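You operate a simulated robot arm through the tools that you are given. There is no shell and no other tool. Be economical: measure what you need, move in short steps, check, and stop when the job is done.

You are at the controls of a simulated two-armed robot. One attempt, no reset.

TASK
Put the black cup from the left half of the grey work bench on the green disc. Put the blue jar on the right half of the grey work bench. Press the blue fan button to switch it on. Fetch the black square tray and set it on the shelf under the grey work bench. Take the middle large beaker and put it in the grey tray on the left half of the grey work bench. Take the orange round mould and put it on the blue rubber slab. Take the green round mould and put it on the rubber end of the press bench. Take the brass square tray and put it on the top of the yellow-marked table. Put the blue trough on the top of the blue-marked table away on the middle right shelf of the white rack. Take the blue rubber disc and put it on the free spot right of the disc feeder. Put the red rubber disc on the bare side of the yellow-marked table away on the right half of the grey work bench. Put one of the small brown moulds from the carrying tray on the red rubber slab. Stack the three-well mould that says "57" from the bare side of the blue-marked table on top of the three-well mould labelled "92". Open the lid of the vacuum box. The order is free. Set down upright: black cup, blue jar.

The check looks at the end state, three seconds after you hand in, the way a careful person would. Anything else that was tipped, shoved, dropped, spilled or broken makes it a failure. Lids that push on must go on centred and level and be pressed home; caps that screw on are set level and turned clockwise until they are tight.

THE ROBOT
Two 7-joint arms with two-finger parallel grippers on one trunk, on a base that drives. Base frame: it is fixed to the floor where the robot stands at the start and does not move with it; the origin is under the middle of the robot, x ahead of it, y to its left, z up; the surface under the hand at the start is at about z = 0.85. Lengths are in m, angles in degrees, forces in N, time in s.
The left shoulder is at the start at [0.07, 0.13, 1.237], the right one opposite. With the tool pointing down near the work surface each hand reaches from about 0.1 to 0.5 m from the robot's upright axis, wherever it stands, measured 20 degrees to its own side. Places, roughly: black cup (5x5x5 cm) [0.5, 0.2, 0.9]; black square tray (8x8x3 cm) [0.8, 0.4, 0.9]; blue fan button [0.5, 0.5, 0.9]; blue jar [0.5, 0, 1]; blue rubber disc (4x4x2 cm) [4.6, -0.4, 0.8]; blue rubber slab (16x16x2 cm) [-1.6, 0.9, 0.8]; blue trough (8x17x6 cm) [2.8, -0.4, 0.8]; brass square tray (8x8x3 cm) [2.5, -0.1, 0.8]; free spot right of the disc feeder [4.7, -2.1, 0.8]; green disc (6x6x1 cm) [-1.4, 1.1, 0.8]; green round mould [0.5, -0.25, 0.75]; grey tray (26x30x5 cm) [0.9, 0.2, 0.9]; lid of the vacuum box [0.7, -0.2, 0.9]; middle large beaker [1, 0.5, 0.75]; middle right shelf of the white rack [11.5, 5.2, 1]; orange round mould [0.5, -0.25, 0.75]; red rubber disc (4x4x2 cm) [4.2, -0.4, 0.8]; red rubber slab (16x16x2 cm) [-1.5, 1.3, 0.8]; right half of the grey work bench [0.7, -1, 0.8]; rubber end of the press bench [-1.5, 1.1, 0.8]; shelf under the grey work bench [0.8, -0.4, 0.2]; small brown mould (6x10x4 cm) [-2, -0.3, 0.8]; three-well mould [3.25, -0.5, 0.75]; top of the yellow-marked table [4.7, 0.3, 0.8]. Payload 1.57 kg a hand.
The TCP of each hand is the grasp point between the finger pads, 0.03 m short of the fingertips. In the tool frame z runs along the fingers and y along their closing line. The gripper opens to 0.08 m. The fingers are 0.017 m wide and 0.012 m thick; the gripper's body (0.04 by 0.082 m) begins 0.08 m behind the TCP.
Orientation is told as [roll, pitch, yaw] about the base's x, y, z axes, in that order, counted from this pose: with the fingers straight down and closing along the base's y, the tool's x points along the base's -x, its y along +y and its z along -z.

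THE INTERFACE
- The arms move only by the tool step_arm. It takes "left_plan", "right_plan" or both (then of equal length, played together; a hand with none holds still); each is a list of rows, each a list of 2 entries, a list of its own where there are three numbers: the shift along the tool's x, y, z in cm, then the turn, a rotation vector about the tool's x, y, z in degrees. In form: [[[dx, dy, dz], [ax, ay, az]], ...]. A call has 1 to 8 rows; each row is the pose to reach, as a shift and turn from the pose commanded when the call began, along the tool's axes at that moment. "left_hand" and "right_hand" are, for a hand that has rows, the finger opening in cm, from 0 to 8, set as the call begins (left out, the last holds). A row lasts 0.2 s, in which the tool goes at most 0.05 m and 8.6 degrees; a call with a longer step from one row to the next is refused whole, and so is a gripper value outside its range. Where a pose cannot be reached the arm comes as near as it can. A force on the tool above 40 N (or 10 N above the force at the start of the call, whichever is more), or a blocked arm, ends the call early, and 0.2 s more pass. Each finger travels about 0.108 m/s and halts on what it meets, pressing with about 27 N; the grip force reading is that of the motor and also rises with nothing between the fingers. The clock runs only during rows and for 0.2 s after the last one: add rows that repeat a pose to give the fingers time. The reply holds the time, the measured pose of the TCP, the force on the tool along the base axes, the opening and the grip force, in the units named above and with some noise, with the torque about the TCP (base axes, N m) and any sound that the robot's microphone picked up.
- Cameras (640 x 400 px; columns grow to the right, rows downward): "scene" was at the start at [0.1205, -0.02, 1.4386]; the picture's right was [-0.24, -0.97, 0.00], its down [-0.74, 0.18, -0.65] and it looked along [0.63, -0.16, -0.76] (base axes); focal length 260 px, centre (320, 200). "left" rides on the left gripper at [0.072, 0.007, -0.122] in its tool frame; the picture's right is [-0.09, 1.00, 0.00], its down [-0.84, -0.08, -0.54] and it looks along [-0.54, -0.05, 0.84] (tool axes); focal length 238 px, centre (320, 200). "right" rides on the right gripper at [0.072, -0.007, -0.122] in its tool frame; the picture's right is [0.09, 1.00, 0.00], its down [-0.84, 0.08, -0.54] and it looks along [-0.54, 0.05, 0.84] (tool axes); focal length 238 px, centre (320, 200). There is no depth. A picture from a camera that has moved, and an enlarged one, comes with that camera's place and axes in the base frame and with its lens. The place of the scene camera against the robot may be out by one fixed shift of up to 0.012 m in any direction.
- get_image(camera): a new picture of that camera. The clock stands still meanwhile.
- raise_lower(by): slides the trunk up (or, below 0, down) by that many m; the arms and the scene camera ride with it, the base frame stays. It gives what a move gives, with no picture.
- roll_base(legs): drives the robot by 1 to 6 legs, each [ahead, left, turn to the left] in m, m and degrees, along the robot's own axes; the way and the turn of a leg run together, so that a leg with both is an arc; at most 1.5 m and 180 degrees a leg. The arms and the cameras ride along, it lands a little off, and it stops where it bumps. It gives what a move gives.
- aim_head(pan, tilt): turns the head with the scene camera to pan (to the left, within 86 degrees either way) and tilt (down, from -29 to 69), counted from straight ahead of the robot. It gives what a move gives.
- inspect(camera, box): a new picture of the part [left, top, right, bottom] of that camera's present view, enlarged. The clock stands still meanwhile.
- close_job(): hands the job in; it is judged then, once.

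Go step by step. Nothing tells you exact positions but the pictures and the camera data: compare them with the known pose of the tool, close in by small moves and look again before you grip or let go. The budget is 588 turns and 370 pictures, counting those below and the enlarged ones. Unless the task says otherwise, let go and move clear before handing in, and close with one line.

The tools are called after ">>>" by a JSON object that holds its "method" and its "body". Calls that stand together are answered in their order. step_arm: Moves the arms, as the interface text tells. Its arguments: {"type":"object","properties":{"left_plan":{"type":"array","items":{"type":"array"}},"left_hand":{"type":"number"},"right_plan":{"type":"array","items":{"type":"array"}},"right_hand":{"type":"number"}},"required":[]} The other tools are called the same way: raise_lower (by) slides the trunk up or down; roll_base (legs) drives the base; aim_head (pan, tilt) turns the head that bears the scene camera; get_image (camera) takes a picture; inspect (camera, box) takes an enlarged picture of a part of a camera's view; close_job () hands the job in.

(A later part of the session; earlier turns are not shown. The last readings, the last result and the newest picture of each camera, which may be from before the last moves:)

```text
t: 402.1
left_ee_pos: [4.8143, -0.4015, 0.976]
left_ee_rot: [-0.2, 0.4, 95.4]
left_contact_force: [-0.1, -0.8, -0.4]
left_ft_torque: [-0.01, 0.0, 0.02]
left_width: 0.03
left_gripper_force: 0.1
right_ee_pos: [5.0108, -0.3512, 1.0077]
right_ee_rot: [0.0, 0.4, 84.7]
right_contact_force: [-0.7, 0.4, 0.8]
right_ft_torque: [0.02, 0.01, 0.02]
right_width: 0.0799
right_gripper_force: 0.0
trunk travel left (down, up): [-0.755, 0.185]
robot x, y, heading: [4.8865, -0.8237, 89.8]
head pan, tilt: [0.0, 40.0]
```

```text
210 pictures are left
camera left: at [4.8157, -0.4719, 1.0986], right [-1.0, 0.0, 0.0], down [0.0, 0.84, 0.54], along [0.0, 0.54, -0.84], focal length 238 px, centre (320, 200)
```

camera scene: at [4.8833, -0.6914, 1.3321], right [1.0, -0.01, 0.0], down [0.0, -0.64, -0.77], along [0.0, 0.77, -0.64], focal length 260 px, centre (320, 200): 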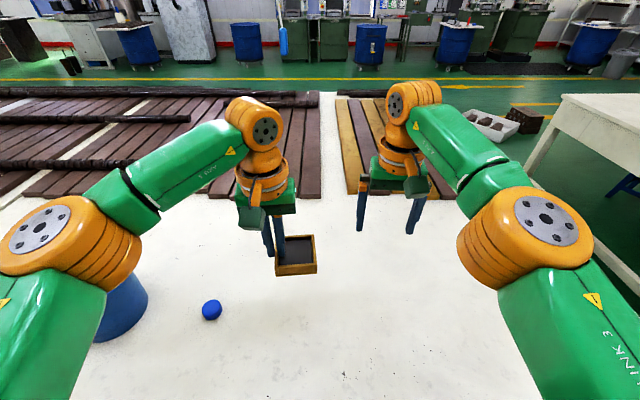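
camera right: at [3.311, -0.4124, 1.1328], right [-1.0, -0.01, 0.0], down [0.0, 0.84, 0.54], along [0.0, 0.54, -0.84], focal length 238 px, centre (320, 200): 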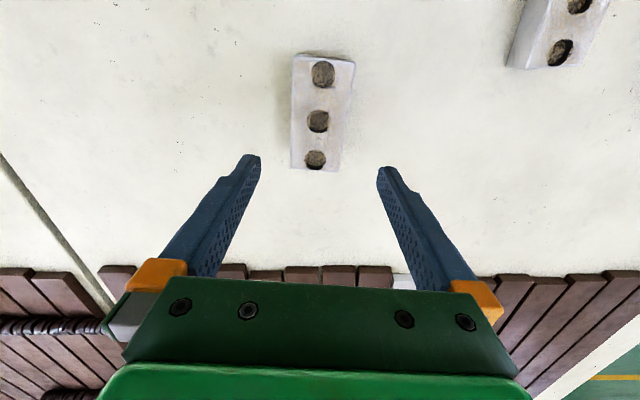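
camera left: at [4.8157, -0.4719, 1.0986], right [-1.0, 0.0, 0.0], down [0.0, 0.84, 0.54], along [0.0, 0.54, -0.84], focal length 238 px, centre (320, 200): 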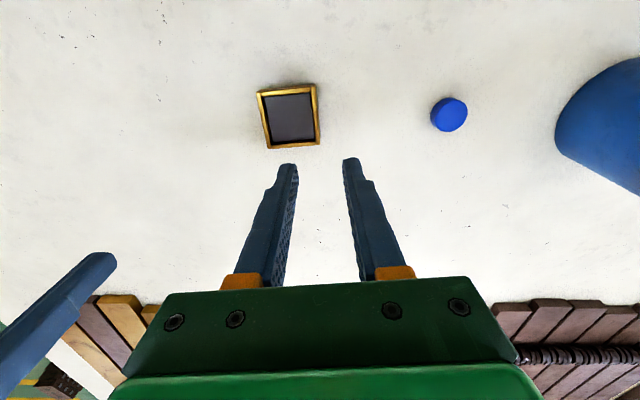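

The brass tray stands on the yellow-marked table. Next, the blue disc with the right hand: I raise the left hand clear of the pot, then strafe left.

>>> {"method": "step_arm", "body": {"left_plan": [[[0, 0, -4.5], [0, 0, 2]], [[0, 0, -9], [0, 0, 5]], [[0, 0, -13], [0, 0, 5.5]]], "left_hand": 6, "right_plan": [[[0, 0, 0], [0, 0, -2]], [[0, 0, 0], [0, 0, -5]], [[0, 0, 0], [0, 0, -5]]], "right_hand": 6}}

>>> {"method": "roll_base", "body": {"legs": [[0, 0.36, 0]]}}

>>> {"method": "get_image", "body": {"camera": "right"}}

>>> {"method": "get_image", "body": {"camera": "scene"}}

```text
t: 402.9
left_ee_pos: [4.8134, -0.3986, 1.1067]
left_ee_rot: [-0.3, 0.2, 89.8]
left_contact_force: [0.6, -0.5, -0.1]
left_ft_torque: [0.04, 0.0, -0.03]
left_width: 0.06
left_gripper_force: 0.1
right_ee_pos: [5.0111, -0.352, 1.0094]
right_ee_rot: [0.0, 0.2, 89.8]
right_contact_force: [0.4, -0.1, -0.5]
right_ft_torque: [0.04, -0.02, 0.0]
right_width: 0.0599
right_gripper_force: 0.1
trunk travel left (down, up): [-0.755, 0.185]
robot x, y, heading: [4.8875, -0.824, 89.6]
head pan, tilt: [0.0, 40.0]
```

```text
t: 405.2
left_ee_pos: [4.4556, -0.3951, 1.1039]
left_ee_rot: [-0.2, 0.3, 89.6]
left_contact_force: [0.7, -0.5, 0.2]
left_ft_torque: [-0.02, 0.02, 0.0]
left_width: 0.0602
left_gripper_force: 0.0
right_ee_pos: [4.653, -0.3496, 1.0078]
right_ee_rot: [0.2, 0.3, 89.5]
right_contact_force: [-0.1, 0.0, -0.7]
right_ft_torque: [0.0, -0.02, -0.01]
right_width: 0.06
right_gripper_force: 0.1
trunk travel left (down, up): [-0.755, 0.185]
robot x, y, heading: [4.5273, -0.8222, 89.4]
head pan, tilt: [0.0, 40.0]
```

```text
209 pictures are left
camera right: at [4.6607, -0.4201, 1.132], right [-1.0, -0.08, 0.0], down [-0.07, 0.84, 0.54], along [-0.05, 0.54, -0.84], focal length 238 px, centre (320, 200)
```

right: 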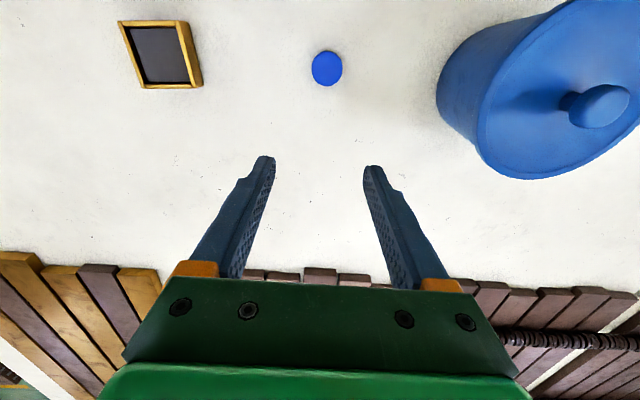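

```text
208 pictures are left
camera scene: at [4.5248, -0.6869, 1.3319], right [1.0, -0.01, 0.0], down [-0.01, -0.64, -0.77], along [0.01, 0.77, -0.64], focal length 260 px, centre (320, 200)
```

scene: 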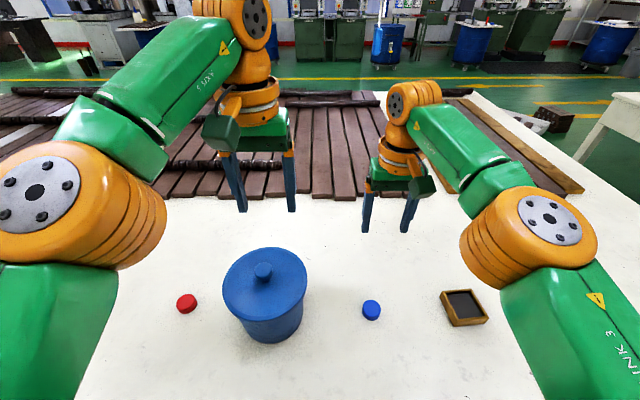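

>>> {"method": "step_arm", "body": {"right_plan": [[[2.5, 0.2, 3], [0, 0, 0]], [[4.9, 0.4, 6], [0, 0, 0]], [[4.9, 0.4, 10], [0, 0, 0]], [[4.9, 0.4, 14], [0, 0, 0]]]}}

>>> {"method": "get_image", "body": {"camera": "right"}}

```text
t: 406.2
left_ee_pos: [4.4536, -0.3931, 1.1035]
left_ee_rot: [-0.2, 0.3, 89.5]
left_contact_force: [-0.3, 0.2, -0.1]
left_ft_torque: [0.04, 0.04, -0.02]
left_width: 0.0599
left_gripper_force: 0.0
right_ee_pos: [4.6459, -0.3992, 0.8689]
right_ee_rot: [0.1, 0.4, 89.4]
right_contact_force: [-0.3, 1.1, -1.0]
right_ft_torque: [-0.02, 0.01, -0.01]
right_width: 0.0603
right_gripper_force: 0.0
trunk travel left (down, up): [-0.755, 0.185]
robot x, y, heading: [4.5275, -0.8187, 89.5]
head pan, tilt: [0.0, 40.0]
```

```text
207 pictures are left
camera right: at [4.654, -0.4692, 0.9923], right [-1.0, -0.08, 0.0], down [-0.07, 0.84, 0.54], along [-0.05, 0.54, -0.84], focal length 238 px, centre (320, 200)
```

right: 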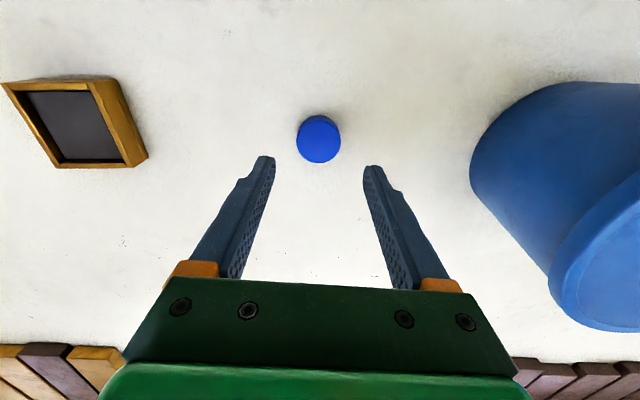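

>>> {"method": "step_arm", "body": {"right_plan": [[[0.2, -0.3, 3.5], [0, 0, 0]], [[0.2, -0.3, 6.6], [0, 0, 0]]]}}

>>> {"method": "step_arm", "body": {"right_plan": [[[0, 0, 0], [0, 0, 0]], [[0, 0, 0], [0, 0, 0]], [[0, 0, 0], [0, 0, 0]]], "right_hand": 1}}

>>> {"method": "step_arm", "body": {"right_plan": [[[0, 0, -4], [0, 0, 0]], [[0, 0, -8.5], [0, 0, 0]], [[0, 0, -13], [0, 0, 0]], [[0, 0, -17.5], [0, 0, 0]], [[0, 0, -21], [0, 0, 0]]]}}

>>> {"method": "get_image", "body": {"camera": "right"}}

```text
t: 406.9
left_ee_pos: [4.4532, -0.3938, 1.1045]
left_ee_rot: [-0.1, 0.3, 89.7]
left_contact_force: [-0.3, 0.6, -0.6]
left_ft_torque: [-0.02, -0.01, 0.0]
left_width: 0.06
left_gripper_force: 0.1
right_ee_pos: [4.6505, -0.4006, 0.8027]
right_ee_rot: [0.0, 0.3, 89.5]
right_contact_force: [0.2, -0.2, -0.1]
right_ft_torque: [0.01, 0.04, -0.01]
right_width: 0.06
right_gripper_force: 0.0
trunk travel left (down, up): [-0.755, 0.185]
robot x, y, heading: [4.5267, -0.8239, 89.6]
head pan, tilt: [0.0, 40.0]
```

```text
t: 407.6
left_ee_pos: [4.4535, -0.3952, 1.1041]
left_ee_rot: [-0.3, 0.4, 89.6]
left_contact_force: [-0.3, -0.4, 0.1]
left_ft_torque: [0.01, -0.01, 0.01]
left_width: 0.0598
left_gripper_force: 0.1
right_ee_pos: [4.6486, -0.4018, 0.802]
right_ee_rot: [0.0, 0.3, 89.5]
right_contact_force: [-0.6, 0.8, -0.2]
right_ft_torque: [0.01, -0.03, -0.02]
right_width: 0.0385
right_gripper_force: 26.8
trunk travel left (down, up): [-0.755, 0.185]
robot x, y, heading: [4.5308, -0.8185, 89.6]
head pan, tilt: [0.0, 40.0]
```

```text
t: 408.9
left_ee_pos: [4.453, -0.3941, 1.1039]
left_ee_rot: [-0.3, 0.3, 89.5]
left_contact_force: [-0.2, -0.6, 0.7]
left_ft_torque: [-0.01, 0.01, -0.04]
left_width: 0.0599
left_gripper_force: 0.1
right_ee_pos: [4.6499, -0.4012, 1.0151]
right_ee_rot: [0.0, 0.3, 89.5]
right_contact_force: [-0.7, 0.4, -0.9]
right_ft_torque: [-0.04, -0.02, 0.0]
right_width: 0.0383
right_gripper_force: 26.6
trunk travel left (down, up): [-0.755, 0.185]
robot x, y, heading: [4.5278, -0.8221, 89.5]
head pan, tilt: [0.0, 40.0]
```

```text
206 pictures are left
camera right: at [4.6582, -0.4714, 1.1383], right [-1.0, -0.08, 0.0], down [-0.07, 0.84, 0.54], along [-0.05, 0.54, -0.84], focal length 238 px, centre (320, 200)
```

right: 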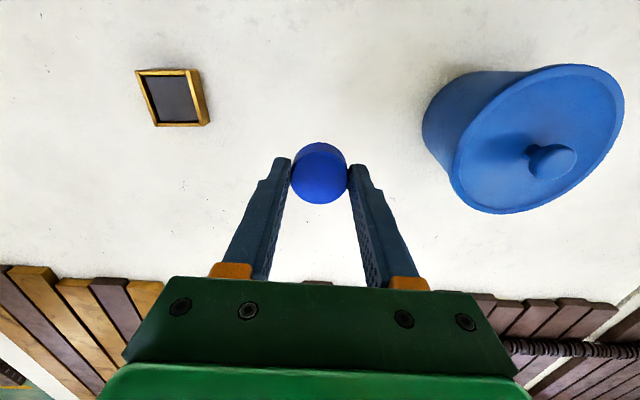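

The blue disc is held. I raise the right hand above the pot and strafe left for the red disc.

>>> {"method": "step_arm", "body": {"right_plan": [[[0, 0, -4], [0, 0, 0]], [[0, 0, -9], [0, 0, 0]]]}}

>>> {"method": "roll_base", "body": {"legs": [[0, 0.21, 0.4]]}}

>>> {"method": "get_image", "body": {"camera": "left"}}

```text
t: 409.4
left_ee_pos: [4.4508, -0.3966, 1.1049]
left_ee_rot: [-0.3, 0.2, 89.6]
left_contact_force: [0.1, -0.1, -0.1]
left_ft_torque: [0.02, -0.01, 0.01]
left_width: 0.06
left_gripper_force: 0.0
right_ee_pos: [4.6491, -0.402, 1.1063]
right_ee_rot: [-0.1, 0.1, 89.4]
right_contact_force: [-0.9, -0.3, -0.1]
right_ft_torque: [0.01, -0.01, -0.01]
right_width: 0.0384
right_gripper_force: 26.6
trunk travel left (down, up): [-0.755, 0.185]
robot x, y, heading: [4.5261, -0.8183, 89.6]
head pan, tilt: [0.0, 40.0]
```

```text
t: 411.1
left_ee_pos: [4.2474, -0.3923, 1.1026]
left_ee_rot: [-0.2, 0.2, 90.0]
left_contact_force: [0.1, -0.4, -0.3]
left_ft_torque: [0.0, 0.01, -0.03]
left_width: 0.0602
left_gripper_force: 0.0
right_ee_pos: [4.4445, -0.3989, 1.1049]
right_ee_rot: [0.2, 0.3, 89.8]
right_contact_force: [0.3, 0.8, 0.9]
right_ft_torque: [0.0, -0.02, 0.01]
right_width: 0.0385
right_gripper_force: 27.1
trunk travel left (down, up): [-0.755, 0.185]
robot x, y, heading: [4.3202, -0.8184, 90.1]
head pan, tilt: [0.0, 40.0]
```

```text
205 pictures are left
camera left: at [4.2414, -0.4645, 1.2263], right [-1.0, 0.09, 0.0], down [0.08, 0.84, 0.54], along [0.05, 0.54, -0.84], focal length 238 px, centre (320, 200)
```

left: 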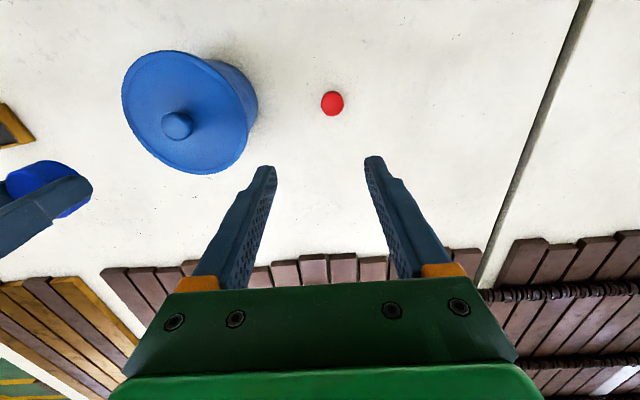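

>>> {"method": "step_arm", "body": {"left_plan": [[[-0.6, 1, 3], [0, 0, 0]], [[-1.2, 1.95, 7], [0, 0, 0]], [[-1.2, 1.95, 11.5], [0, 0, 0]], [[-1.2, 1.95, 16], [0, 0, 0]], [[-1.2, 1.95, 20], [0, 0, 0]], [[-1.2, 1.95, 23], [0, 0, 0]]]}}

>>> {"method": "get_image", "body": {"camera": "left"}}

```text
t: 412.5
left_ee_pos: [4.2273, -0.3836, 0.8738]
left_ee_rot: [-0.3, 0.2, 89.9]
left_contact_force: [-0.1, -0.4, 0.4]
left_ft_torque: [-0.01, 0.01, -0.04]
left_width: 0.0601
left_gripper_force: 0.1
right_ee_pos: [4.4419, -0.3993, 1.1047]
right_ee_rot: [0.0, 0.3, 89.8]
right_contact_force: [0.4, 0.0, -0.2]
right_ft_torque: [0.02, 0.01, 0.0]
right_width: 0.0384
right_gripper_force: 27.2
trunk travel left (down, up): [-0.755, 0.185]
robot x, y, heading: [4.3234, -0.8196, 89.7]
head pan, tilt: [0.0, 40.0]
```

```text
204 pictures are left
camera left: at [4.2194, -0.4542, 0.9949], right [-1.0, 0.09, -0.01], down [0.08, 0.84, 0.54], along [0.05, 0.54, -0.84], focal length 238 px, centre (320, 200)
```

left: 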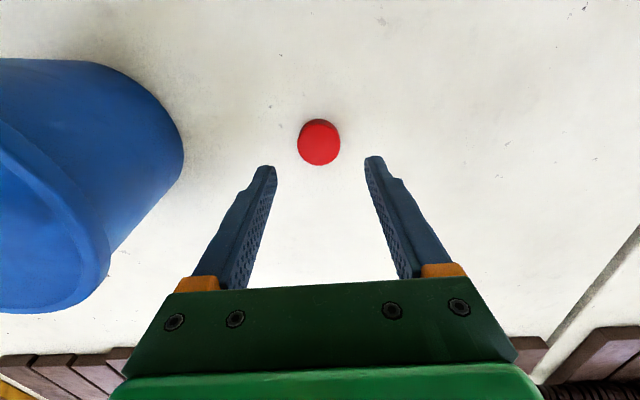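

>>> {"method": "step_arm", "body": {"left_plan": [[[-0.1, 0, 3.5], [0, 0, 0]], [[-0.1, 0, 7.1], [0, 0, 0]]]}}

>>> {"method": "step_arm", "body": {"left_plan": [[[0, 0, 0], [0, 0, 0]], [[0, 0, 0], [0, 0, 0]], [[0, 0, 0], [0, 0, 0]]], "left_hand": 1}}

>>> {"method": "step_arm", "body": {"left_plan": [[[0, 0, -4], [0, 0, 0]], [[0, 0, -8.5], [0, 0, 0]], [[0, 0, -13], [0, 0, 0]], [[0, 0, -17.5], [0, 0, 0]], [[0, 0, -21], [0, 0, 0]]]}}

>>> {"method": "get_image", "body": {"camera": "left"}}

```text
t: 413.1
left_ee_pos: [4.2262, -0.3822, 0.8021]
left_ee_rot: [-0.2, 0.2, 89.8]
left_contact_force: [-1.3, -0.2, -0.1]
left_ft_torque: [-0.01, -0.01, 0.01]
left_width: 0.06
left_gripper_force: 0.0
right_ee_pos: [4.4423, -0.3976, 1.1045]
right_ee_rot: [0.0, 0.3, 89.9]
right_contact_force: [0.2, -0.7, -0.6]
right_ft_torque: [0.01, 0.02, -0.01]
right_width: 0.0388
right_gripper_force: 27.4
trunk travel left (down, up): [-0.755, 0.185]
robot x, y, heading: [4.3214, -0.8184, 89.7]
head pan, tilt: [0.0, 40.0]
```

```text
t: 413.9
left_ee_pos: [4.2271, -0.3816, 0.8035]
left_ee_rot: [-0.4, 0.3, 90.0]
left_contact_force: [-0.6, 0.4, 0.6]
left_ft_torque: [0.02, -0.02, 0.01]
left_width: 0.0385
left_gripper_force: 27.0
right_ee_pos: [4.4427, -0.3977, 1.1049]
right_ee_rot: [0.2, 0.4, 89.8]
right_contact_force: [-0.3, 0.1, 0.0]
right_ft_torque: [0.02, -0.03, -0.01]
right_width: 0.0384
right_gripper_force: 27.5
trunk travel left (down, up): [-0.755, 0.185]
robot x, y, heading: [4.315, -0.8206, 89.5]
head pan, tilt: [0.0, 40.0]
```

```text
t: 415.1
left_ee_pos: [4.2266, -0.3834, 1.0141]
left_ee_rot: [-0.3, 0.2, 89.9]
left_contact_force: [0.0, -0.6, -0.4]
left_ft_torque: [-0.01, 0.0, 0.0]
left_width: 0.0383
left_gripper_force: 26.6
right_ee_pos: [4.4424, -0.3986, 1.104]
right_ee_rot: [0.2, 0.3, 89.9]
right_contact_force: [-0.6, 0.9, -0.4]
right_ft_torque: [0.03, 0.03, -0.01]
right_width: 0.0383
right_gripper_force: 26.7
trunk travel left (down, up): [-0.755, 0.185]
robot x, y, heading: [4.3226, -0.8189, 89.7]
head pan, tilt: [0.0, 40.0]
```

```text
203 pictures are left
camera left: at [4.2207, -0.4542, 1.1357], right [-1.0, 0.09, 0.0], down [0.08, 0.84, 0.54], along [0.05, 0.54, -0.84], focal length 238 px, centre (320, 200)
```

left: 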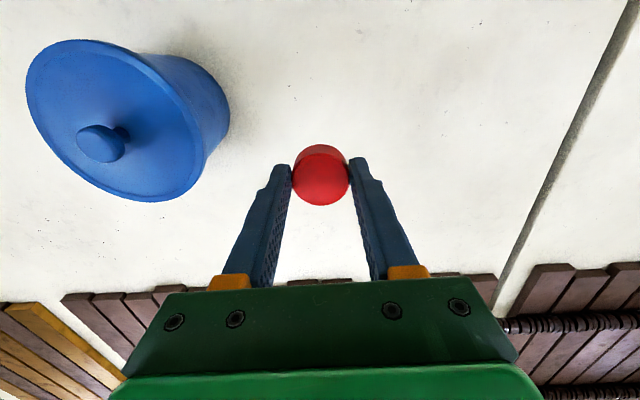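

Both discs are held. I turn around to face the wall desk with the disc feeder.

>>> {"method": "roll_base", "body": {"legs": [[-0.27, 0, 0], [0, 0, 180]]}}

>>> {"method": "aim_head", "body": {"pan": 0, "tilt": 30}}

>>> {"method": "get_image", "body": {"camera": "scene"}}

```text
t: 424.3
left_ee_pos: [4.4109, -1.526, 1.0125]
left_ee_rot: [-0.3, 0.4, -90.2]
left_contact_force: [-0.1, -0.2, -0.6]
left_ft_torque: [0.05, -0.02, -0.02]
left_width: 0.0382
left_gripper_force: 26.5
right_ee_pos: [4.1961, -1.5088, 1.1037]
right_ee_rot: [0.1, 0.2, -90.5]
right_contact_force: [-0.2, 0.6, -0.2]
right_ft_torque: [0.02, 0.03, -0.01]
right_width: 0.0382
right_gripper_force: 27.2
trunk travel left (down, up): [-0.755, 0.185]
robot x, y, heading: [4.3183, -1.0916, -90.6]
head pan, tilt: [0.0, 40.0]
```

```text
t: 425.0
left_ee_pos: [4.4122, -1.5269, 1.0132]
left_ee_rot: [-0.3, 0.4, -90.4]
left_contact_force: [0.0, -0.9, -0.5]
left_ft_torque: [0.01, 0.0, 0.01]
left_width: 0.0385
left_gripper_force: 26.9
right_ee_pos: [4.1967, -1.5099, 1.1041]
right_ee_rot: [0.2, 0.4, -90.5]
right_contact_force: [0.7, 0.5, -0.6]
right_ft_torque: [-0.01, 0.0, -0.02]
right_width: 0.0384
right_gripper_force: 27.1
trunk travel left (down, up): [-0.755, 0.185]
robot x, y, heading: [4.3184, -1.0901, -90.3]
head pan, tilt: [0.0, 30.0]
```

```text
202 pictures are left
camera scene: at [4.3131, -1.2315, 1.3472], right [-1.0, 0.01, 0.0], down [0.0, 0.5, -0.87], along [-0.01, -0.87, -0.5], focal length 260 px, centre (320, 200)
```

scene: 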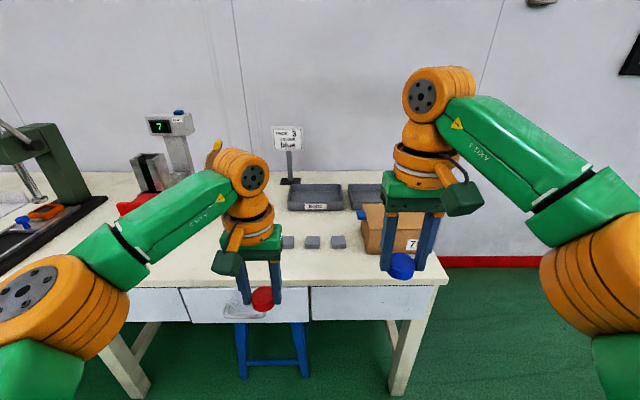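

>>> {"method": "inspect", "body": {"camera": "scene", "box": [0, 90, 240, 290]}}

>>> {"method": "inspect", "body": {"camera": "scene", "box": [230, 110, 450, 290]}}

```text
2.00 times, centred on (120, 190) of scene
camera zoom: at [4.3131, -1.2315, 1.3472], right [-1.0, 0.01, 0.0], down [0.0, 0.5, -0.87], along [-0.01, -0.87, -0.5], focal length 520 px, centre (720, 220)
```

zoom: 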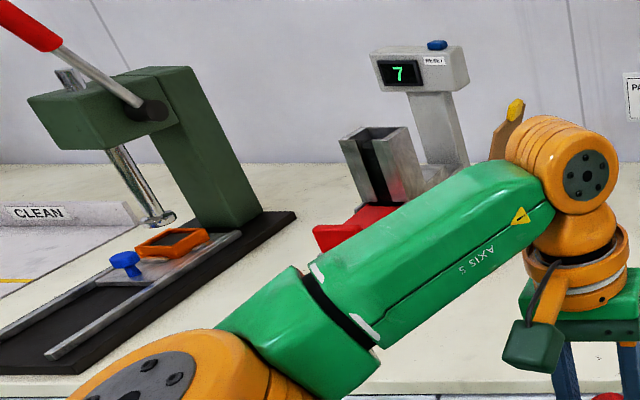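

```text
2.22 times, centred on (340, 200) of scene
camera zoom: at [4.3131, -1.2315, 1.3472], right [-1.0, 0.01, 0.0], down [0.0, 0.5, -0.87], along [-0.01, -0.87, -0.5], focal length 578 px, centre (276, 200)
```

zoom: 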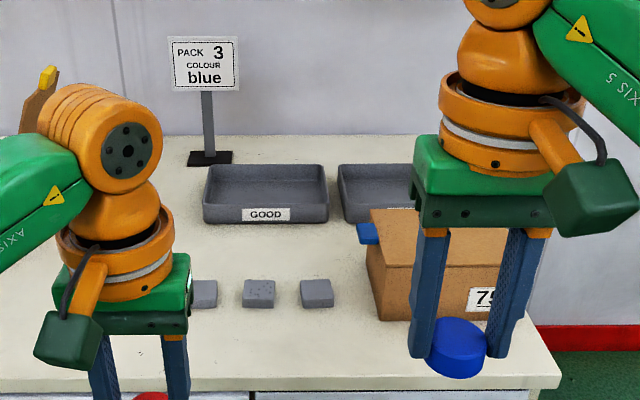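

The disc feeder is the counter device at about (5.0, -2.18), and the free spot right of it is about (4.7, -2.1). I strafe there for a clear view.

>>> {"method": "roll_base", "body": {"legs": [[0, 0.5, 0.4]]}}

>>> {"method": "aim_head", "body": {"pan": 0, "tilt": 35}}

>>> {"method": "get_image", "body": {"camera": "scene"}}

```text
t: 428.0
left_ee_pos: [4.9201, -1.5244, 1.0129]
left_ee_rot: [-0.2, 0.3, -89.4]
left_contact_force: [-0.2, -0.1, 0.8]
left_ft_torque: [0.0, -0.07, 0.02]
left_width: 0.0384
left_gripper_force: 27.2
right_ee_pos: [4.7046, -1.5122, 1.1045]
right_ee_rot: [0.1, 0.3, -89.5]
right_contact_force: [0.5, 0.3, -0.1]
right_ft_torque: [-0.02, 0.0, 0.0]
right_width: 0.0384
right_gripper_force: 27.3
trunk travel left (down, up): [-0.755, 0.185]
robot x, y, heading: [4.8241, -1.0901, -89.4]
head pan, tilt: [0.0, 30.0]
```

```text
t: 428.6
left_ee_pos: [4.9218, -1.5253, 1.0126]
left_ee_rot: [-0.3, 0.3, -89.3]
left_contact_force: [1.1, 0.6, 0.1]
left_ft_torque: [0.04, -0.01, 0.03]
left_width: 0.0383
left_gripper_force: 27.0
right_ee_pos: [4.705, -1.512, 1.1049]
right_ee_rot: [0.1, 0.3, -89.4]
right_contact_force: [0.1, -0.5, -1.4]
right_ft_torque: [-0.02, 0.01, 0.01]
right_width: 0.0383
right_gripper_force: 26.4
trunk travel left (down, up): [-0.755, 0.185]
robot x, y, heading: [4.819, -1.0915, -89.3]
head pan, tilt: [0.0, 35.0]
```

```text
199 pictures are left
camera scene: at [4.8171, -1.2295, 1.3395], right [-1.0, -0.01, 0.0], down [0.0, 0.57, -0.82], along [0.01, -0.82, -0.57], focal length 260 px, centre (320, 200)
```

scene: 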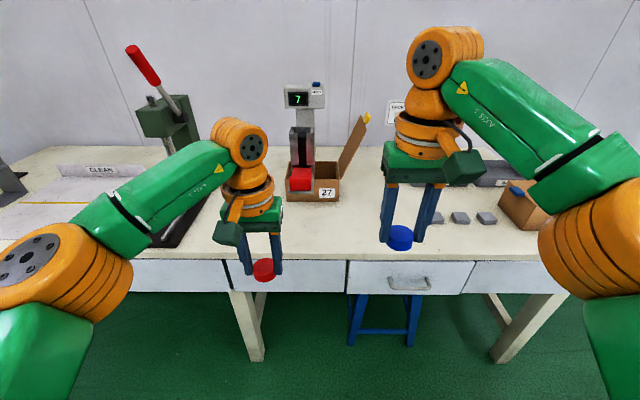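

>>> {"method": "inspect", "body": {"camera": "scene", "box": [260, 80, 460, 260]}}

>>> {"method": "get_image", "body": {"camera": "right"}}

```text
2.22 times, centred on (360, 170) of scene
camera zoom: at [4.8171, -1.2295, 1.3395], right [-1.0, -0.01, 0.0], down [0.0, 0.57, -0.82], along [0.01, -0.82, -0.57], focal length 578 px, centre (231, 267)
```

zoom: 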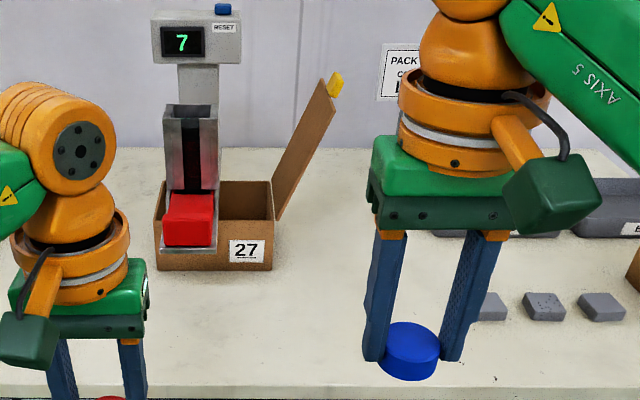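

```text
197 pictures are left
camera right: at [4.6994, -1.4399, 1.2281], right [0.99, 0.1, 0.0], down [0.08, -0.84, 0.54], along [0.06, -0.54, -0.84], focal length 238 px, centre (320, 200)
```

right: 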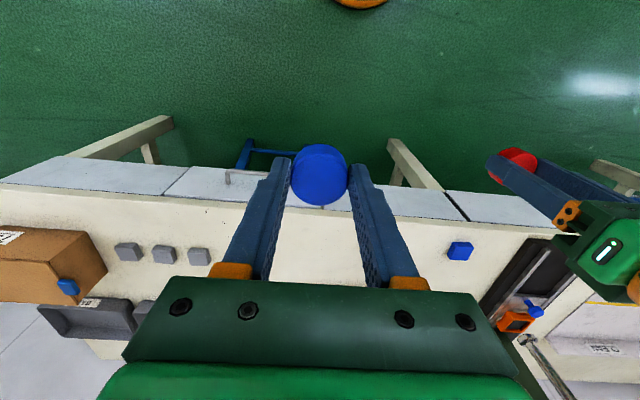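

>>> {"method": "roll_base", "body": {"legs": [[0.33, -0.04, -0.6]]}}

>>> {"method": "get_image", "body": {"camera": "right"}}

>>> {"method": "get_image", "body": {"camera": "scene"}}

```text
t: 430.8
left_ee_pos: [4.8765, -1.8536, 1.0133]
left_ee_rot: [-0.3, 0.1, -90.1]
left_contact_force: [0.2, 0.3, -0.8]
left_ft_torque: [-0.03, 0.0, -0.01]
left_width: 0.0384
left_gripper_force: 27.2
right_ee_pos: [4.6615, -1.8365, 1.1065]
right_ee_rot: [0.0, 0.3, -90.2]
right_contact_force: [0.3, 0.6, -0.4]
right_ft_torque: [0.0, 0.0, 0.01]
right_width: 0.0385
right_gripper_force: 27.2
trunk travel left (down, up): [-0.755, 0.185]
robot x, y, heading: [4.7802, -1.4174, -90.0]
head pan, tilt: [0.0, 35.0]
```

```text
196 pictures are left
camera right: at [4.6557, -1.765, 1.2287], right [1.0, 0.09, 0.0], down [0.07, -0.84, 0.54], along [0.05, -0.54, -0.84], focal length 238 px, centre (320, 200)
```

right: 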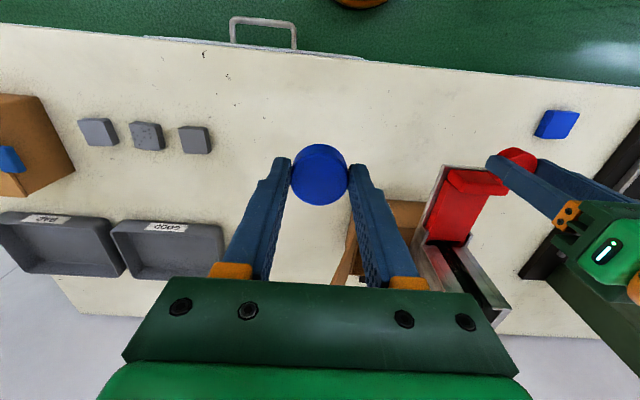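

```text
195 pictures are left
camera scene: at [4.7762, -1.5561, 1.3397], right [-1.0, 0.01, 0.0], down [0.0, 0.57, -0.82], along [0.0, -0.82, -0.57], focal length 260 px, centre (320, 200)
```

scene: 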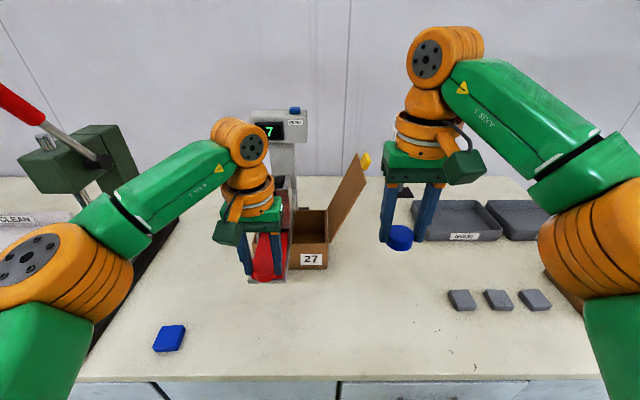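

>>> {"method": "inspect", "body": {"camera": "scene", "box": [240, 110, 440, 300]}}

>>> {"method": "inspect", "body": {"camera": "right", "box": [280, 140, 540, 340]}}

>>> {"method": "inspect", "body": {"camera": "left", "box": [0, 0, 640, 400]}}

```text
2.11 times, centred on (340, 205) of scene
camera zoom: at [4.7762, -1.5561, 1.3397], right [-1.0, 0.01, 0.0], down [0.0, 0.57, -0.82], along [0.0, -0.82, -0.57], focal length 548 px, centre (278, 190)
```

zoom: 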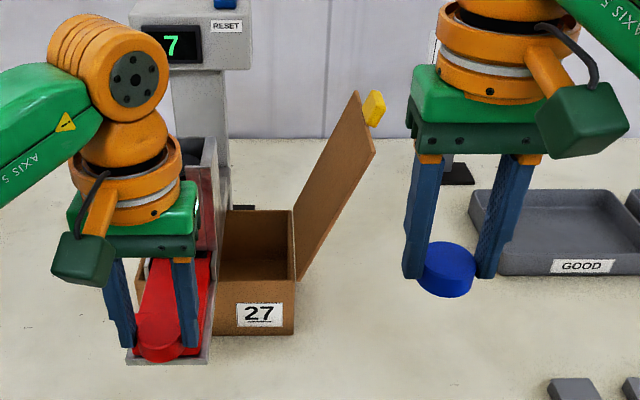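

```text
2.00 times, centred on (410, 240) of right
camera zoom: at [4.6557, -1.765, 1.2287], right [1.0, 0.09, 0.0], down [0.07, -0.84, 0.54], along [0.05, -0.54, -0.84], focal length 477 px, centre (140, 120)
```

zoom: 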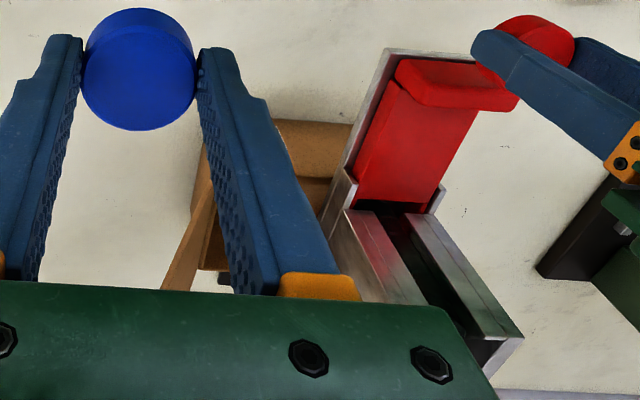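

```text
1.00 times, centred on (320, 200) of left (not enlarged: the box is as wide or as high as the picture)
camera zoom: at [4.8847, -1.7818, 1.1356], right [1.0, -0.09, -0.01], down [-0.08, -0.84, 0.54], along [-0.05, -0.54, -0.84], focal length 238 px, centre (320, 200)
```

zoom: 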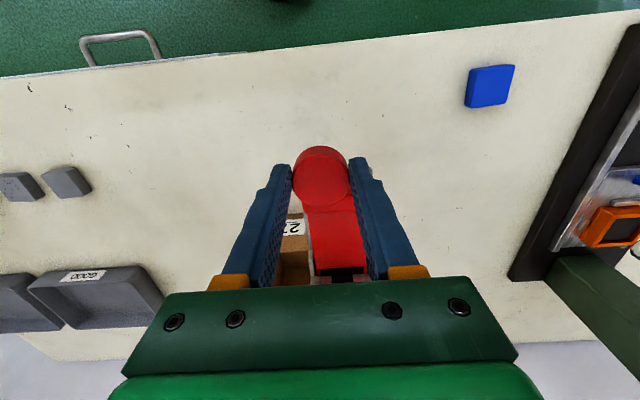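

The box flap leans over the spot (from x=4.755 at z 0.86 to x=4.676 at z 1.05), so I'll lean the hand about 15° away from it when placing. First I retract the left hand, then move closer.

>>> {"method": "step_arm", "body": {"left_plan": [[[3, 0, -3], [0, 0, 0]], [[6, 1, -6], [0, 0, 0]], [[9, 2, -9], [0, 0, 0]], [[12, 3, -10], [0, 0, 0]]]}}

>>> {"method": "roll_base", "body": {"legs": [[0.18, 0, 0]]}}

>>> {"method": "get_image", "body": {"camera": "scene"}}

>>> {"method": "get_image", "body": {"camera": "right"}}

```text
t: 431.8
left_ee_pos: [4.9053, -1.7353, 1.1128]
left_ee_rot: [-0.3, 0.2, -89.9]
left_contact_force: [0.5, -0.2, -0.5]
left_ft_torque: [-0.05, 0.02, 0.01]
left_width: 0.0385
left_gripper_force: 27.3
right_ee_pos: [4.6616, -1.837, 1.1057]
right_ee_rot: [0.0, 0.2, -90.2]
right_contact_force: [-0.1, 0.2, -0.1]
right_ft_torque: [-0.02, 0.02, 0.0]
right_width: 0.0385
right_gripper_force: 27.0
trunk travel left (down, up): [-0.755, 0.185]
robot x, y, heading: [4.7824, -1.4168, -90.2]
head pan, tilt: [0.0, 35.0]
```

```text
t: 433.4
left_ee_pos: [4.9038, -1.9179, 1.1131]
left_ee_rot: [-0.4, 0.0, -90.2]
left_contact_force: [0.7, -0.2, -0.3]
left_ft_torque: [-0.01, 0.07, -0.01]
left_width: 0.0381
left_gripper_force: 26.1
right_ee_pos: [4.6586, -2.0191, 1.1049]
right_ee_rot: [0.2, 0.2, -90.5]
right_contact_force: [0.2, -0.6, -0.5]
right_ft_torque: [-0.03, -0.04, -0.01]
right_width: 0.0385
right_gripper_force: 27.3
trunk travel left (down, up): [-0.755, 0.185]
robot x, y, heading: [4.7827, -1.5986, -90.4]
head pan, tilt: [0.0, 35.0]
```

```text
191 pictures are left
camera scene: at [4.7746, -1.7376, 1.3399], right [-1.0, 0.01, 0.0], down [0.0, 0.57, -0.82], along [-0.01, -0.82, -0.57], focal length 260 px, centre (320, 200)
```

scene: 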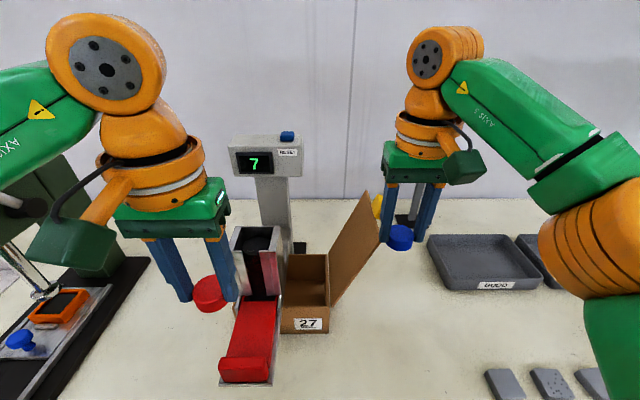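

```text
190 pictures are left
camera right: at [4.6537, -1.9464, 1.2291], right [1.0, 0.09, 0.0], down [0.07, -0.84, 0.54], along [0.05, -0.54, -0.84], focal length 238 px, centre (320, 200)
```

right: 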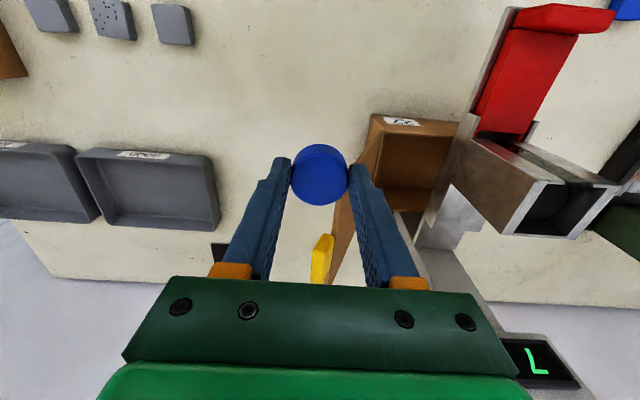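

>>> {"method": "step_arm", "body": {"right_plan": [[[-1, -1.5, 2], [-7.5, 0, 0]], [[-2.5, -3.5, 5], [-15, 0, 0]], [[-4, -3.5, 9], [-15, 0, 0]], [[-4, -3.5, 13], [-15, 0, 0]], [[-4, -3.5, 17], [-15, 0, 0]], [[-4, -3.5, 21], [-15, 0, 0]]]}}

>>> {"method": "get_image", "body": {"camera": "scene"}}

>>> {"method": "get_image", "body": {"camera": "right"}}

```text
t: 434.8
left_ee_pos: [4.9044, -1.9218, 1.1119]
left_ee_rot: [-0.2, 0.2, -90.2]
left_contact_force: [0.4, 0.5, -0.6]
left_ft_torque: [0.04, -0.03, -0.03]
left_width: 0.0383
left_gripper_force: 27.6
right_ee_pos: [4.6247, -2.0594, 0.8937]
right_ee_rot: [15.1, 0.2, -90.5]
right_contact_force: [0.0, -1.1, -0.3]
right_ft_torque: [0.0, 0.03, -0.02]
right_width: 0.0382
right_gripper_force: 27.2
trunk travel left (down, up): [-0.755, 0.185]
robot x, y, heading: [4.7792, -1.5993, -90.6]
head pan, tilt: [0.0, 35.0]
```

```text
189 pictures are left
camera scene: at [4.7746, -1.7418, 1.3394], right [-1.0, 0.01, 0.0], down [0.0, 0.57, -0.82], along [-0.01, -0.82, -0.57], focal length 260 px, centre (320, 200)
```

scene: 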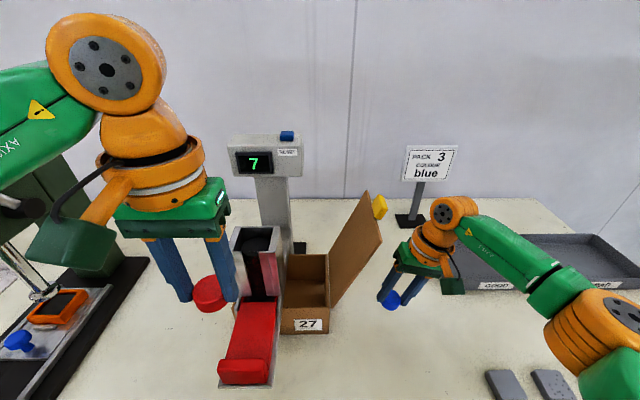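

```text
188 pictures are left
camera right: at [4.5882, -1.9856, 1.0129], right [0.96, 0.08, 0.26], down [-0.07, -0.84, 0.54], along [0.26, -0.54, -0.8], focal length 238 px, centre (320, 200)
```

right: 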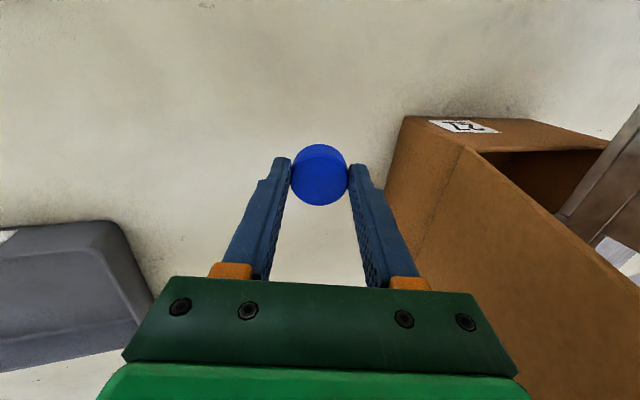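

>>> {"method": "step_arm", "body": {"right_plan": [[[0, 0, 3], [0, 0, 0]], [[0, 1.2, 5], [0, 0, 0]], [[0, 2.8, 7], [0, 0, 0]]]}}

>>> {"method": "get_image", "body": {"camera": "right"}}

>>> {"method": "inspect", "body": {"camera": "scene", "box": [300, 160, 500, 340]}}

```text
t: 435.6
left_ee_pos: [4.904, -1.9198, 1.1123]
left_ee_rot: [-0.4, 0.4, -90.2]
left_contact_force: [-0.7, 0.6, -0.9]
left_ft_torque: [0.05, 0.02, 0.0]
left_width: 0.0384
left_gripper_force: 27.0
right_ee_pos: [4.6692, -2.0577, 0.8323]
right_ee_rot: [14.9, 0.2, -90.5]
right_contact_force: [0.2, -0.2, 0.3]
right_ft_torque: [-0.04, 0.01, -0.02]
right_width: 0.0384
right_gripper_force: 26.4
trunk travel left (down, up): [-0.755, 0.185]
robot x, y, heading: [4.7832, -1.6005, -90.1]
head pan, tilt: [0.0, 35.0]
```

```text
187 pictures are left
camera right: at [4.6335, -1.9853, 0.9506], right [0.96, 0.08, 0.26], down [-0.07, -0.84, 0.54], along [0.26, -0.54, -0.8], focal length 238 px, centre (320, 200)
```

right: 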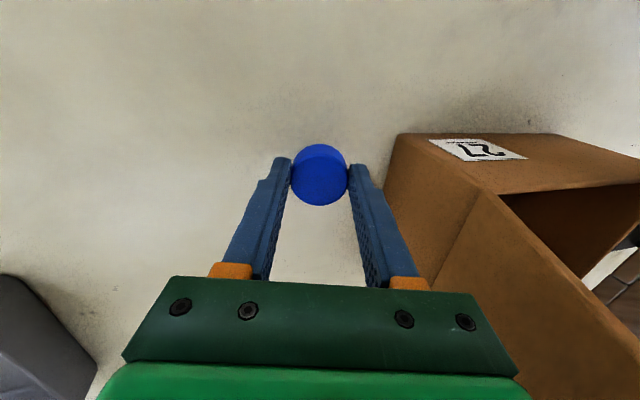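

```text
2.22 times, centred on (400, 250) of scene
camera zoom: at [4.7754, -1.741, 1.3395], right [-1.0, 0.01, 0.0], down [0.0, 0.57, -0.82], along [-0.01, -0.82, -0.57], focal length 578 px, centre (142, 89)
```

zoom: 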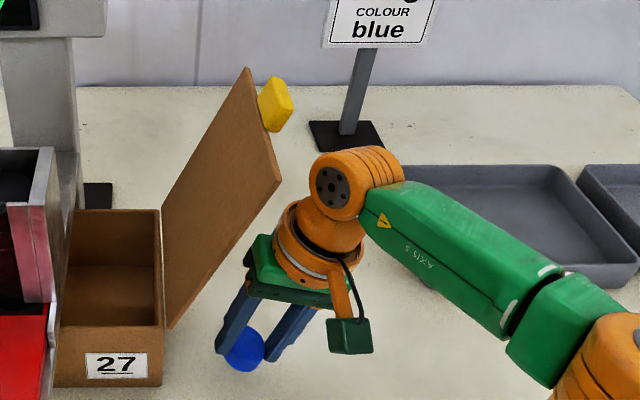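

>>> {"method": "step_arm", "body": {"right_plan": [[[0, -0.26, 0.97], [0, 0, 0]], [[0, -0.4, 1.5], [0, 0, 0]], [[0, -0.5, 1.9], [0, 0, 0]], [[0, -0.6, 2.3], [0, 0, 0]]]}}

```text
t: 436.6
left_ee_pos: [4.9037, -1.9205, 1.1127]
left_ee_rot: [-0.3, 0.3, -90.2]
left_contact_force: [0.4, -0.1, 0.3]
left_ft_torque: [0.0, -0.03, 0.02]
left_width: 0.0384
left_gripper_force: 26.6
right_ee_pos: [4.6687, -2.0606, 0.8095]
right_ee_rot: [15.0, 0.3, -90.2]
right_contact_force: [1.3, 0.1, -0.5]
right_ft_torque: [0.01, -0.03, 0.02]
right_width: 0.0383
right_gripper_force: 26.9
trunk travel left (down, up): [-0.755, 0.185]
robot x, y, heading: [4.7801, -1.6004, -90.4]
head pan, tilt: [0.0, 35.0]
```

>>> {"method": "step_arm", "body": {"right_plan": [[[0, -0.1, 0.4], [0, 0, 0]], [[0, -0.2, 0.8], [0, 0, 0]], [[0, -0.3, 1.2], [0, 0, 0]], [[0, -0.4, 1.6], [0, 0, 0]]]}}

```text
t: 437.5
left_ee_pos: [4.9034, -1.9133, 1.1145]
left_ee_rot: [-0.3, -0.1, -90.2]
left_contact_force: [0.3, -0.2, -0.1]
left_ft_torque: [0.04, 0.0, -0.01]
left_width: 0.0386
left_gripper_force: 26.6
right_ee_pos: [4.6706, -2.0582, 0.8017]
right_ee_rot: [15.2, -0.6, -90.4]
right_contact_force: [-0.3, 7.1, 20.3]
right_ft_torque: [0.3, 0.33, -0.14]
right_width: 0.0384
right_gripper_force: 27.2
trunk travel left (down, up): [-0.755, 0.185]
robot x, y, heading: [4.7793, -1.6011, -90.4]
head pan, tilt: [0.0, 35.0]
stopped in row 4 (right hand): the force on the tool passed its limit at 46 N (the readings are from after the stop); the commanded pose is now the measured one
```

Contact with the desk. I ease up, open slightly, then withdraw along the leaned axis.

>>> {"method": "step_arm", "body": {"right_plan": [[[0, 0, -0.3], [0, 0, 0]], [[0, 0, -0.3], [0, 0, 0]]]}}

>>> {"method": "step_arm", "body": {"right_plan": [[[0, 0, 0], [0, 0, 0]], [[0, 0, 0], [0, 0, 0]], [[0, 0, -3], [0, 0, 0]], [[0, 0, -7], [0, 0, 0]], [[0, 0, -11.5], [0, 0, 0]], [[0, 0, -16], [0, 0, 0]]], "right_hand": 5.5}}

>>> {"method": "get_image", "body": {"camera": "right"}}

>>> {"method": "inspect", "body": {"camera": "scene", "box": [300, 160, 500, 340]}}

```text
t: 438.1
left_ee_pos: [4.9054, -1.9168, 1.1128]
left_ee_rot: [-0.3, 0.1, -90.1]
left_contact_force: [-0.5, -0.3, -0.9]
left_ft_torque: [-0.01, -0.02, 0.02]
left_width: 0.0382
left_gripper_force: 26.8
right_ee_pos: [4.6686, -2.0602, 0.8029]
right_ee_rot: [15.0, -0.4, -90.4]
right_contact_force: [1.9, 3.6, 7.4]
right_ft_torque: [0.09, 0.06, -0.05]
right_width: 0.0385
right_gripper_force: 26.9
trunk travel left (down, up): [-0.755, 0.185]
robot x, y, heading: [4.7807, -1.603, -90.5]
head pan, tilt: [0.0, 35.0]
```

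```text
t: 439.5
left_ee_pos: [4.9031, -1.9197, 1.113]
left_ee_rot: [-0.3, 0.3, -90.2]
left_contact_force: [-0.1, 0.7, -0.5]
left_ft_torque: [0.0, -0.01, -0.01]
left_width: 0.0385
left_gripper_force: 27.2
right_ee_pos: [4.6265, -2.0609, 0.9557]
right_ee_rot: [15.3, -0.3, -90.5]
right_contact_force: [-0.2, 0.5, 0.7]
right_ft_torque: [0.01, 0.0, 0.02]
right_width: 0.0552
right_gripper_force: 0.0
trunk travel left (down, up): [-0.755, 0.185]
robot x, y, heading: [4.7802, -1.6003, -90.4]
head pan, tilt: [0.0, 35.0]
```

```text
185 pictures are left
camera right: at [4.5894, -1.9877, 1.0739], right [0.96, 0.09, 0.26], down [-0.07, -0.83, 0.55], along [0.26, -0.54, -0.8], focal length 238 px, centre (320, 200)
```

right: 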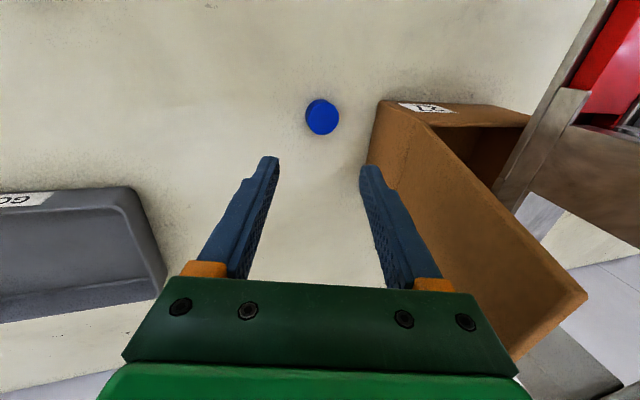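

```text
2.22 times, centred on (400, 250) of scene
camera zoom: at [4.7744, -1.7405, 1.3395], right [-1.0, 0.01, 0.0], down [0.0, 0.57, -0.82], along [-0.01, -0.82, -0.57], focal length 578 px, centre (142, 89)
```

zoom: 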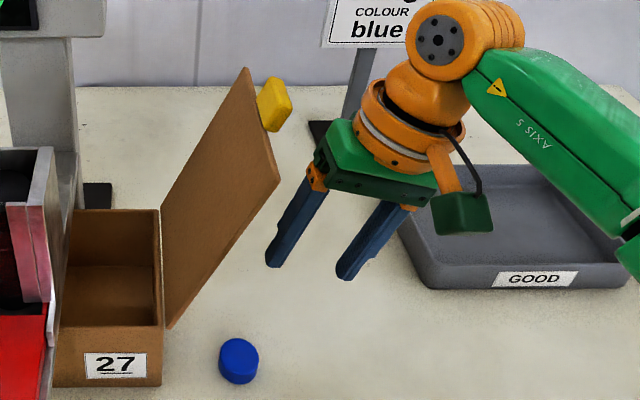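

The blue disc lies flat beside the feeder at (4.68, -2.06). I withdraw, straighten the hand, and head back to the grey bench with the red disc.

>>> {"method": "step_arm", "body": {"right_plan": [[[1, 0, -4], [0, 0, 0]], [[3, 0, -8], [0, 0, 0]], [[6, 0, -12], [8, 0, 0]], [[9, 0, -14], [15, 0, 0]]]}}

>>> {"method": "roll_base", "body": {"legs": [[-0.48, 0, 0], [0, 0, -90], [1.45, 0, 0], [1.45, 0, 0]]}}

>>> {"method": "aim_head", "body": {"pan": 0, "tilt": 35}}

>>> {"method": "get_image", "body": {"camera": "scene"}}

```text
t: 440.5
left_ee_pos: [4.9035, -1.9199, 1.1144]
left_ee_rot: [-0.3, 0.2, -90.2]
left_contact_force: [-0.6, 1.1, -0.2]
left_ft_torque: [-0.01, -0.01, -0.01]
left_width: 0.0385
left_gripper_force: 27.2
right_ee_pos: [4.5896, -1.9694, 1.0884]
right_ee_rot: [0.0, -0.3, -90.4]
right_contact_force: [0.0, -0.7, 0.4]
right_ft_torque: [0.02, 0.02, -0.01]
right_width: 0.0552
right_gripper_force: 0.1
trunk travel left (down, up): [-0.755, 0.185]
robot x, y, heading: [4.7793, -1.6025, -90.5]
head pan, tilt: [0.0, 35.0]
```

```text
t: 460.8
left_ee_pos: [1.5633, -1.227, 1.1126]
left_ee_rot: [-0.3, 0.1, 179.8]
left_contact_force: [-0.5, -0.3, 0.0]
left_ft_torque: [0.01, -0.01, 0.06]
left_width: 0.0384
left_gripper_force: 27.0
right_ee_pos: [1.5115, -0.9139, 1.0892]
right_ee_rot: [0.2, -0.3, 179.5]
right_contact_force: [-0.1, 0.0, -0.3]
right_ft_torque: [-0.02, -0.01, 0.01]
right_width: 0.055
right_gripper_force: 0.0
trunk travel left (down, up): [-0.755, 0.185]
robot x, y, heading: [1.8799, -1.103, 179.6]
head pan, tilt: [0.0, 35.0]
```

```text
t: 461.4
left_ee_pos: [1.5622, -1.2261, 1.1131]
left_ee_rot: [-0.3, 0.3, 179.7]
left_contact_force: [0.5, 0.5, 0.3]
left_ft_torque: [-0.01, -0.01, 0.02]
left_width: 0.0384
left_gripper_force: 27.2
right_ee_pos: [1.5112, -0.913, 1.0882]
right_ee_rot: [0.3, -0.2, 179.5]
right_contact_force: [-1.6, 1.3, 0.0]
right_ft_torque: [0.03, -0.04, 0.01]
right_width: 0.0549
right_gripper_force: 0.1
trunk travel left (down, up): [-0.755, 0.185]
robot x, y, heading: [1.8812, -1.1052, 179.7]
head pan, tilt: [0.0, 35.0]
```

```text
183 pictures are left
camera scene: at [1.7383, -1.1052, 1.3395], right [0.01, 1.0, 0.0], down [0.57, -0.01, -0.82], along [-0.82, 0.01, -0.57], focal length 260 px, centre (320, 200)
```

scene: 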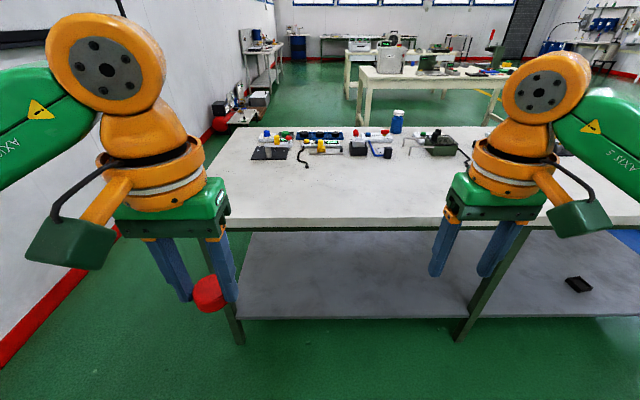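

The far part of the bench's right half is bare. I drive up and set the red disc there.

>>> {"method": "roll_base", "body": {"legs": [[0.45, -0.1, 0]]}}

>>> {"method": "get_image", "body": {"camera": "left"}}

```text
t: 464.1
left_ee_pos: [1.115, -1.1237, 1.1127]
left_ee_rot: [-0.4, 0.1, 179.8]
left_contact_force: [-0.6, 0.9, -0.8]
left_ft_torque: [0.03, -0.01, -0.03]
left_width: 0.0383
left_gripper_force: 27.4
right_ee_pos: [1.0651, -0.8108, 1.0886]
right_ee_rot: [0.2, -0.3, 179.5]
right_contact_force: [-0.4, 0.0, -0.4]
right_ft_torque: [-0.05, 0.04, -0.05]
right_width: 0.0551
right_gripper_force: 0.0
trunk travel left (down, up): [-0.755, 0.185]
robot x, y, heading: [1.4325, -0.9988, 179.5]
head pan, tilt: [0.0, 35.0]
```

```text
182 pictures are left
camera left: at [1.1881, -1.1303, 1.2351], right [-0.1, -1.0, -0.01], down [-0.84, 0.08, 0.54], along [-0.54, 0.06, -0.84], focal length 238 px, centre (320, 200)
```

left: 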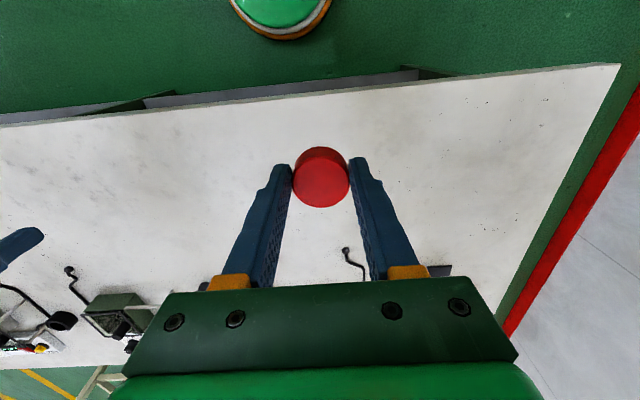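

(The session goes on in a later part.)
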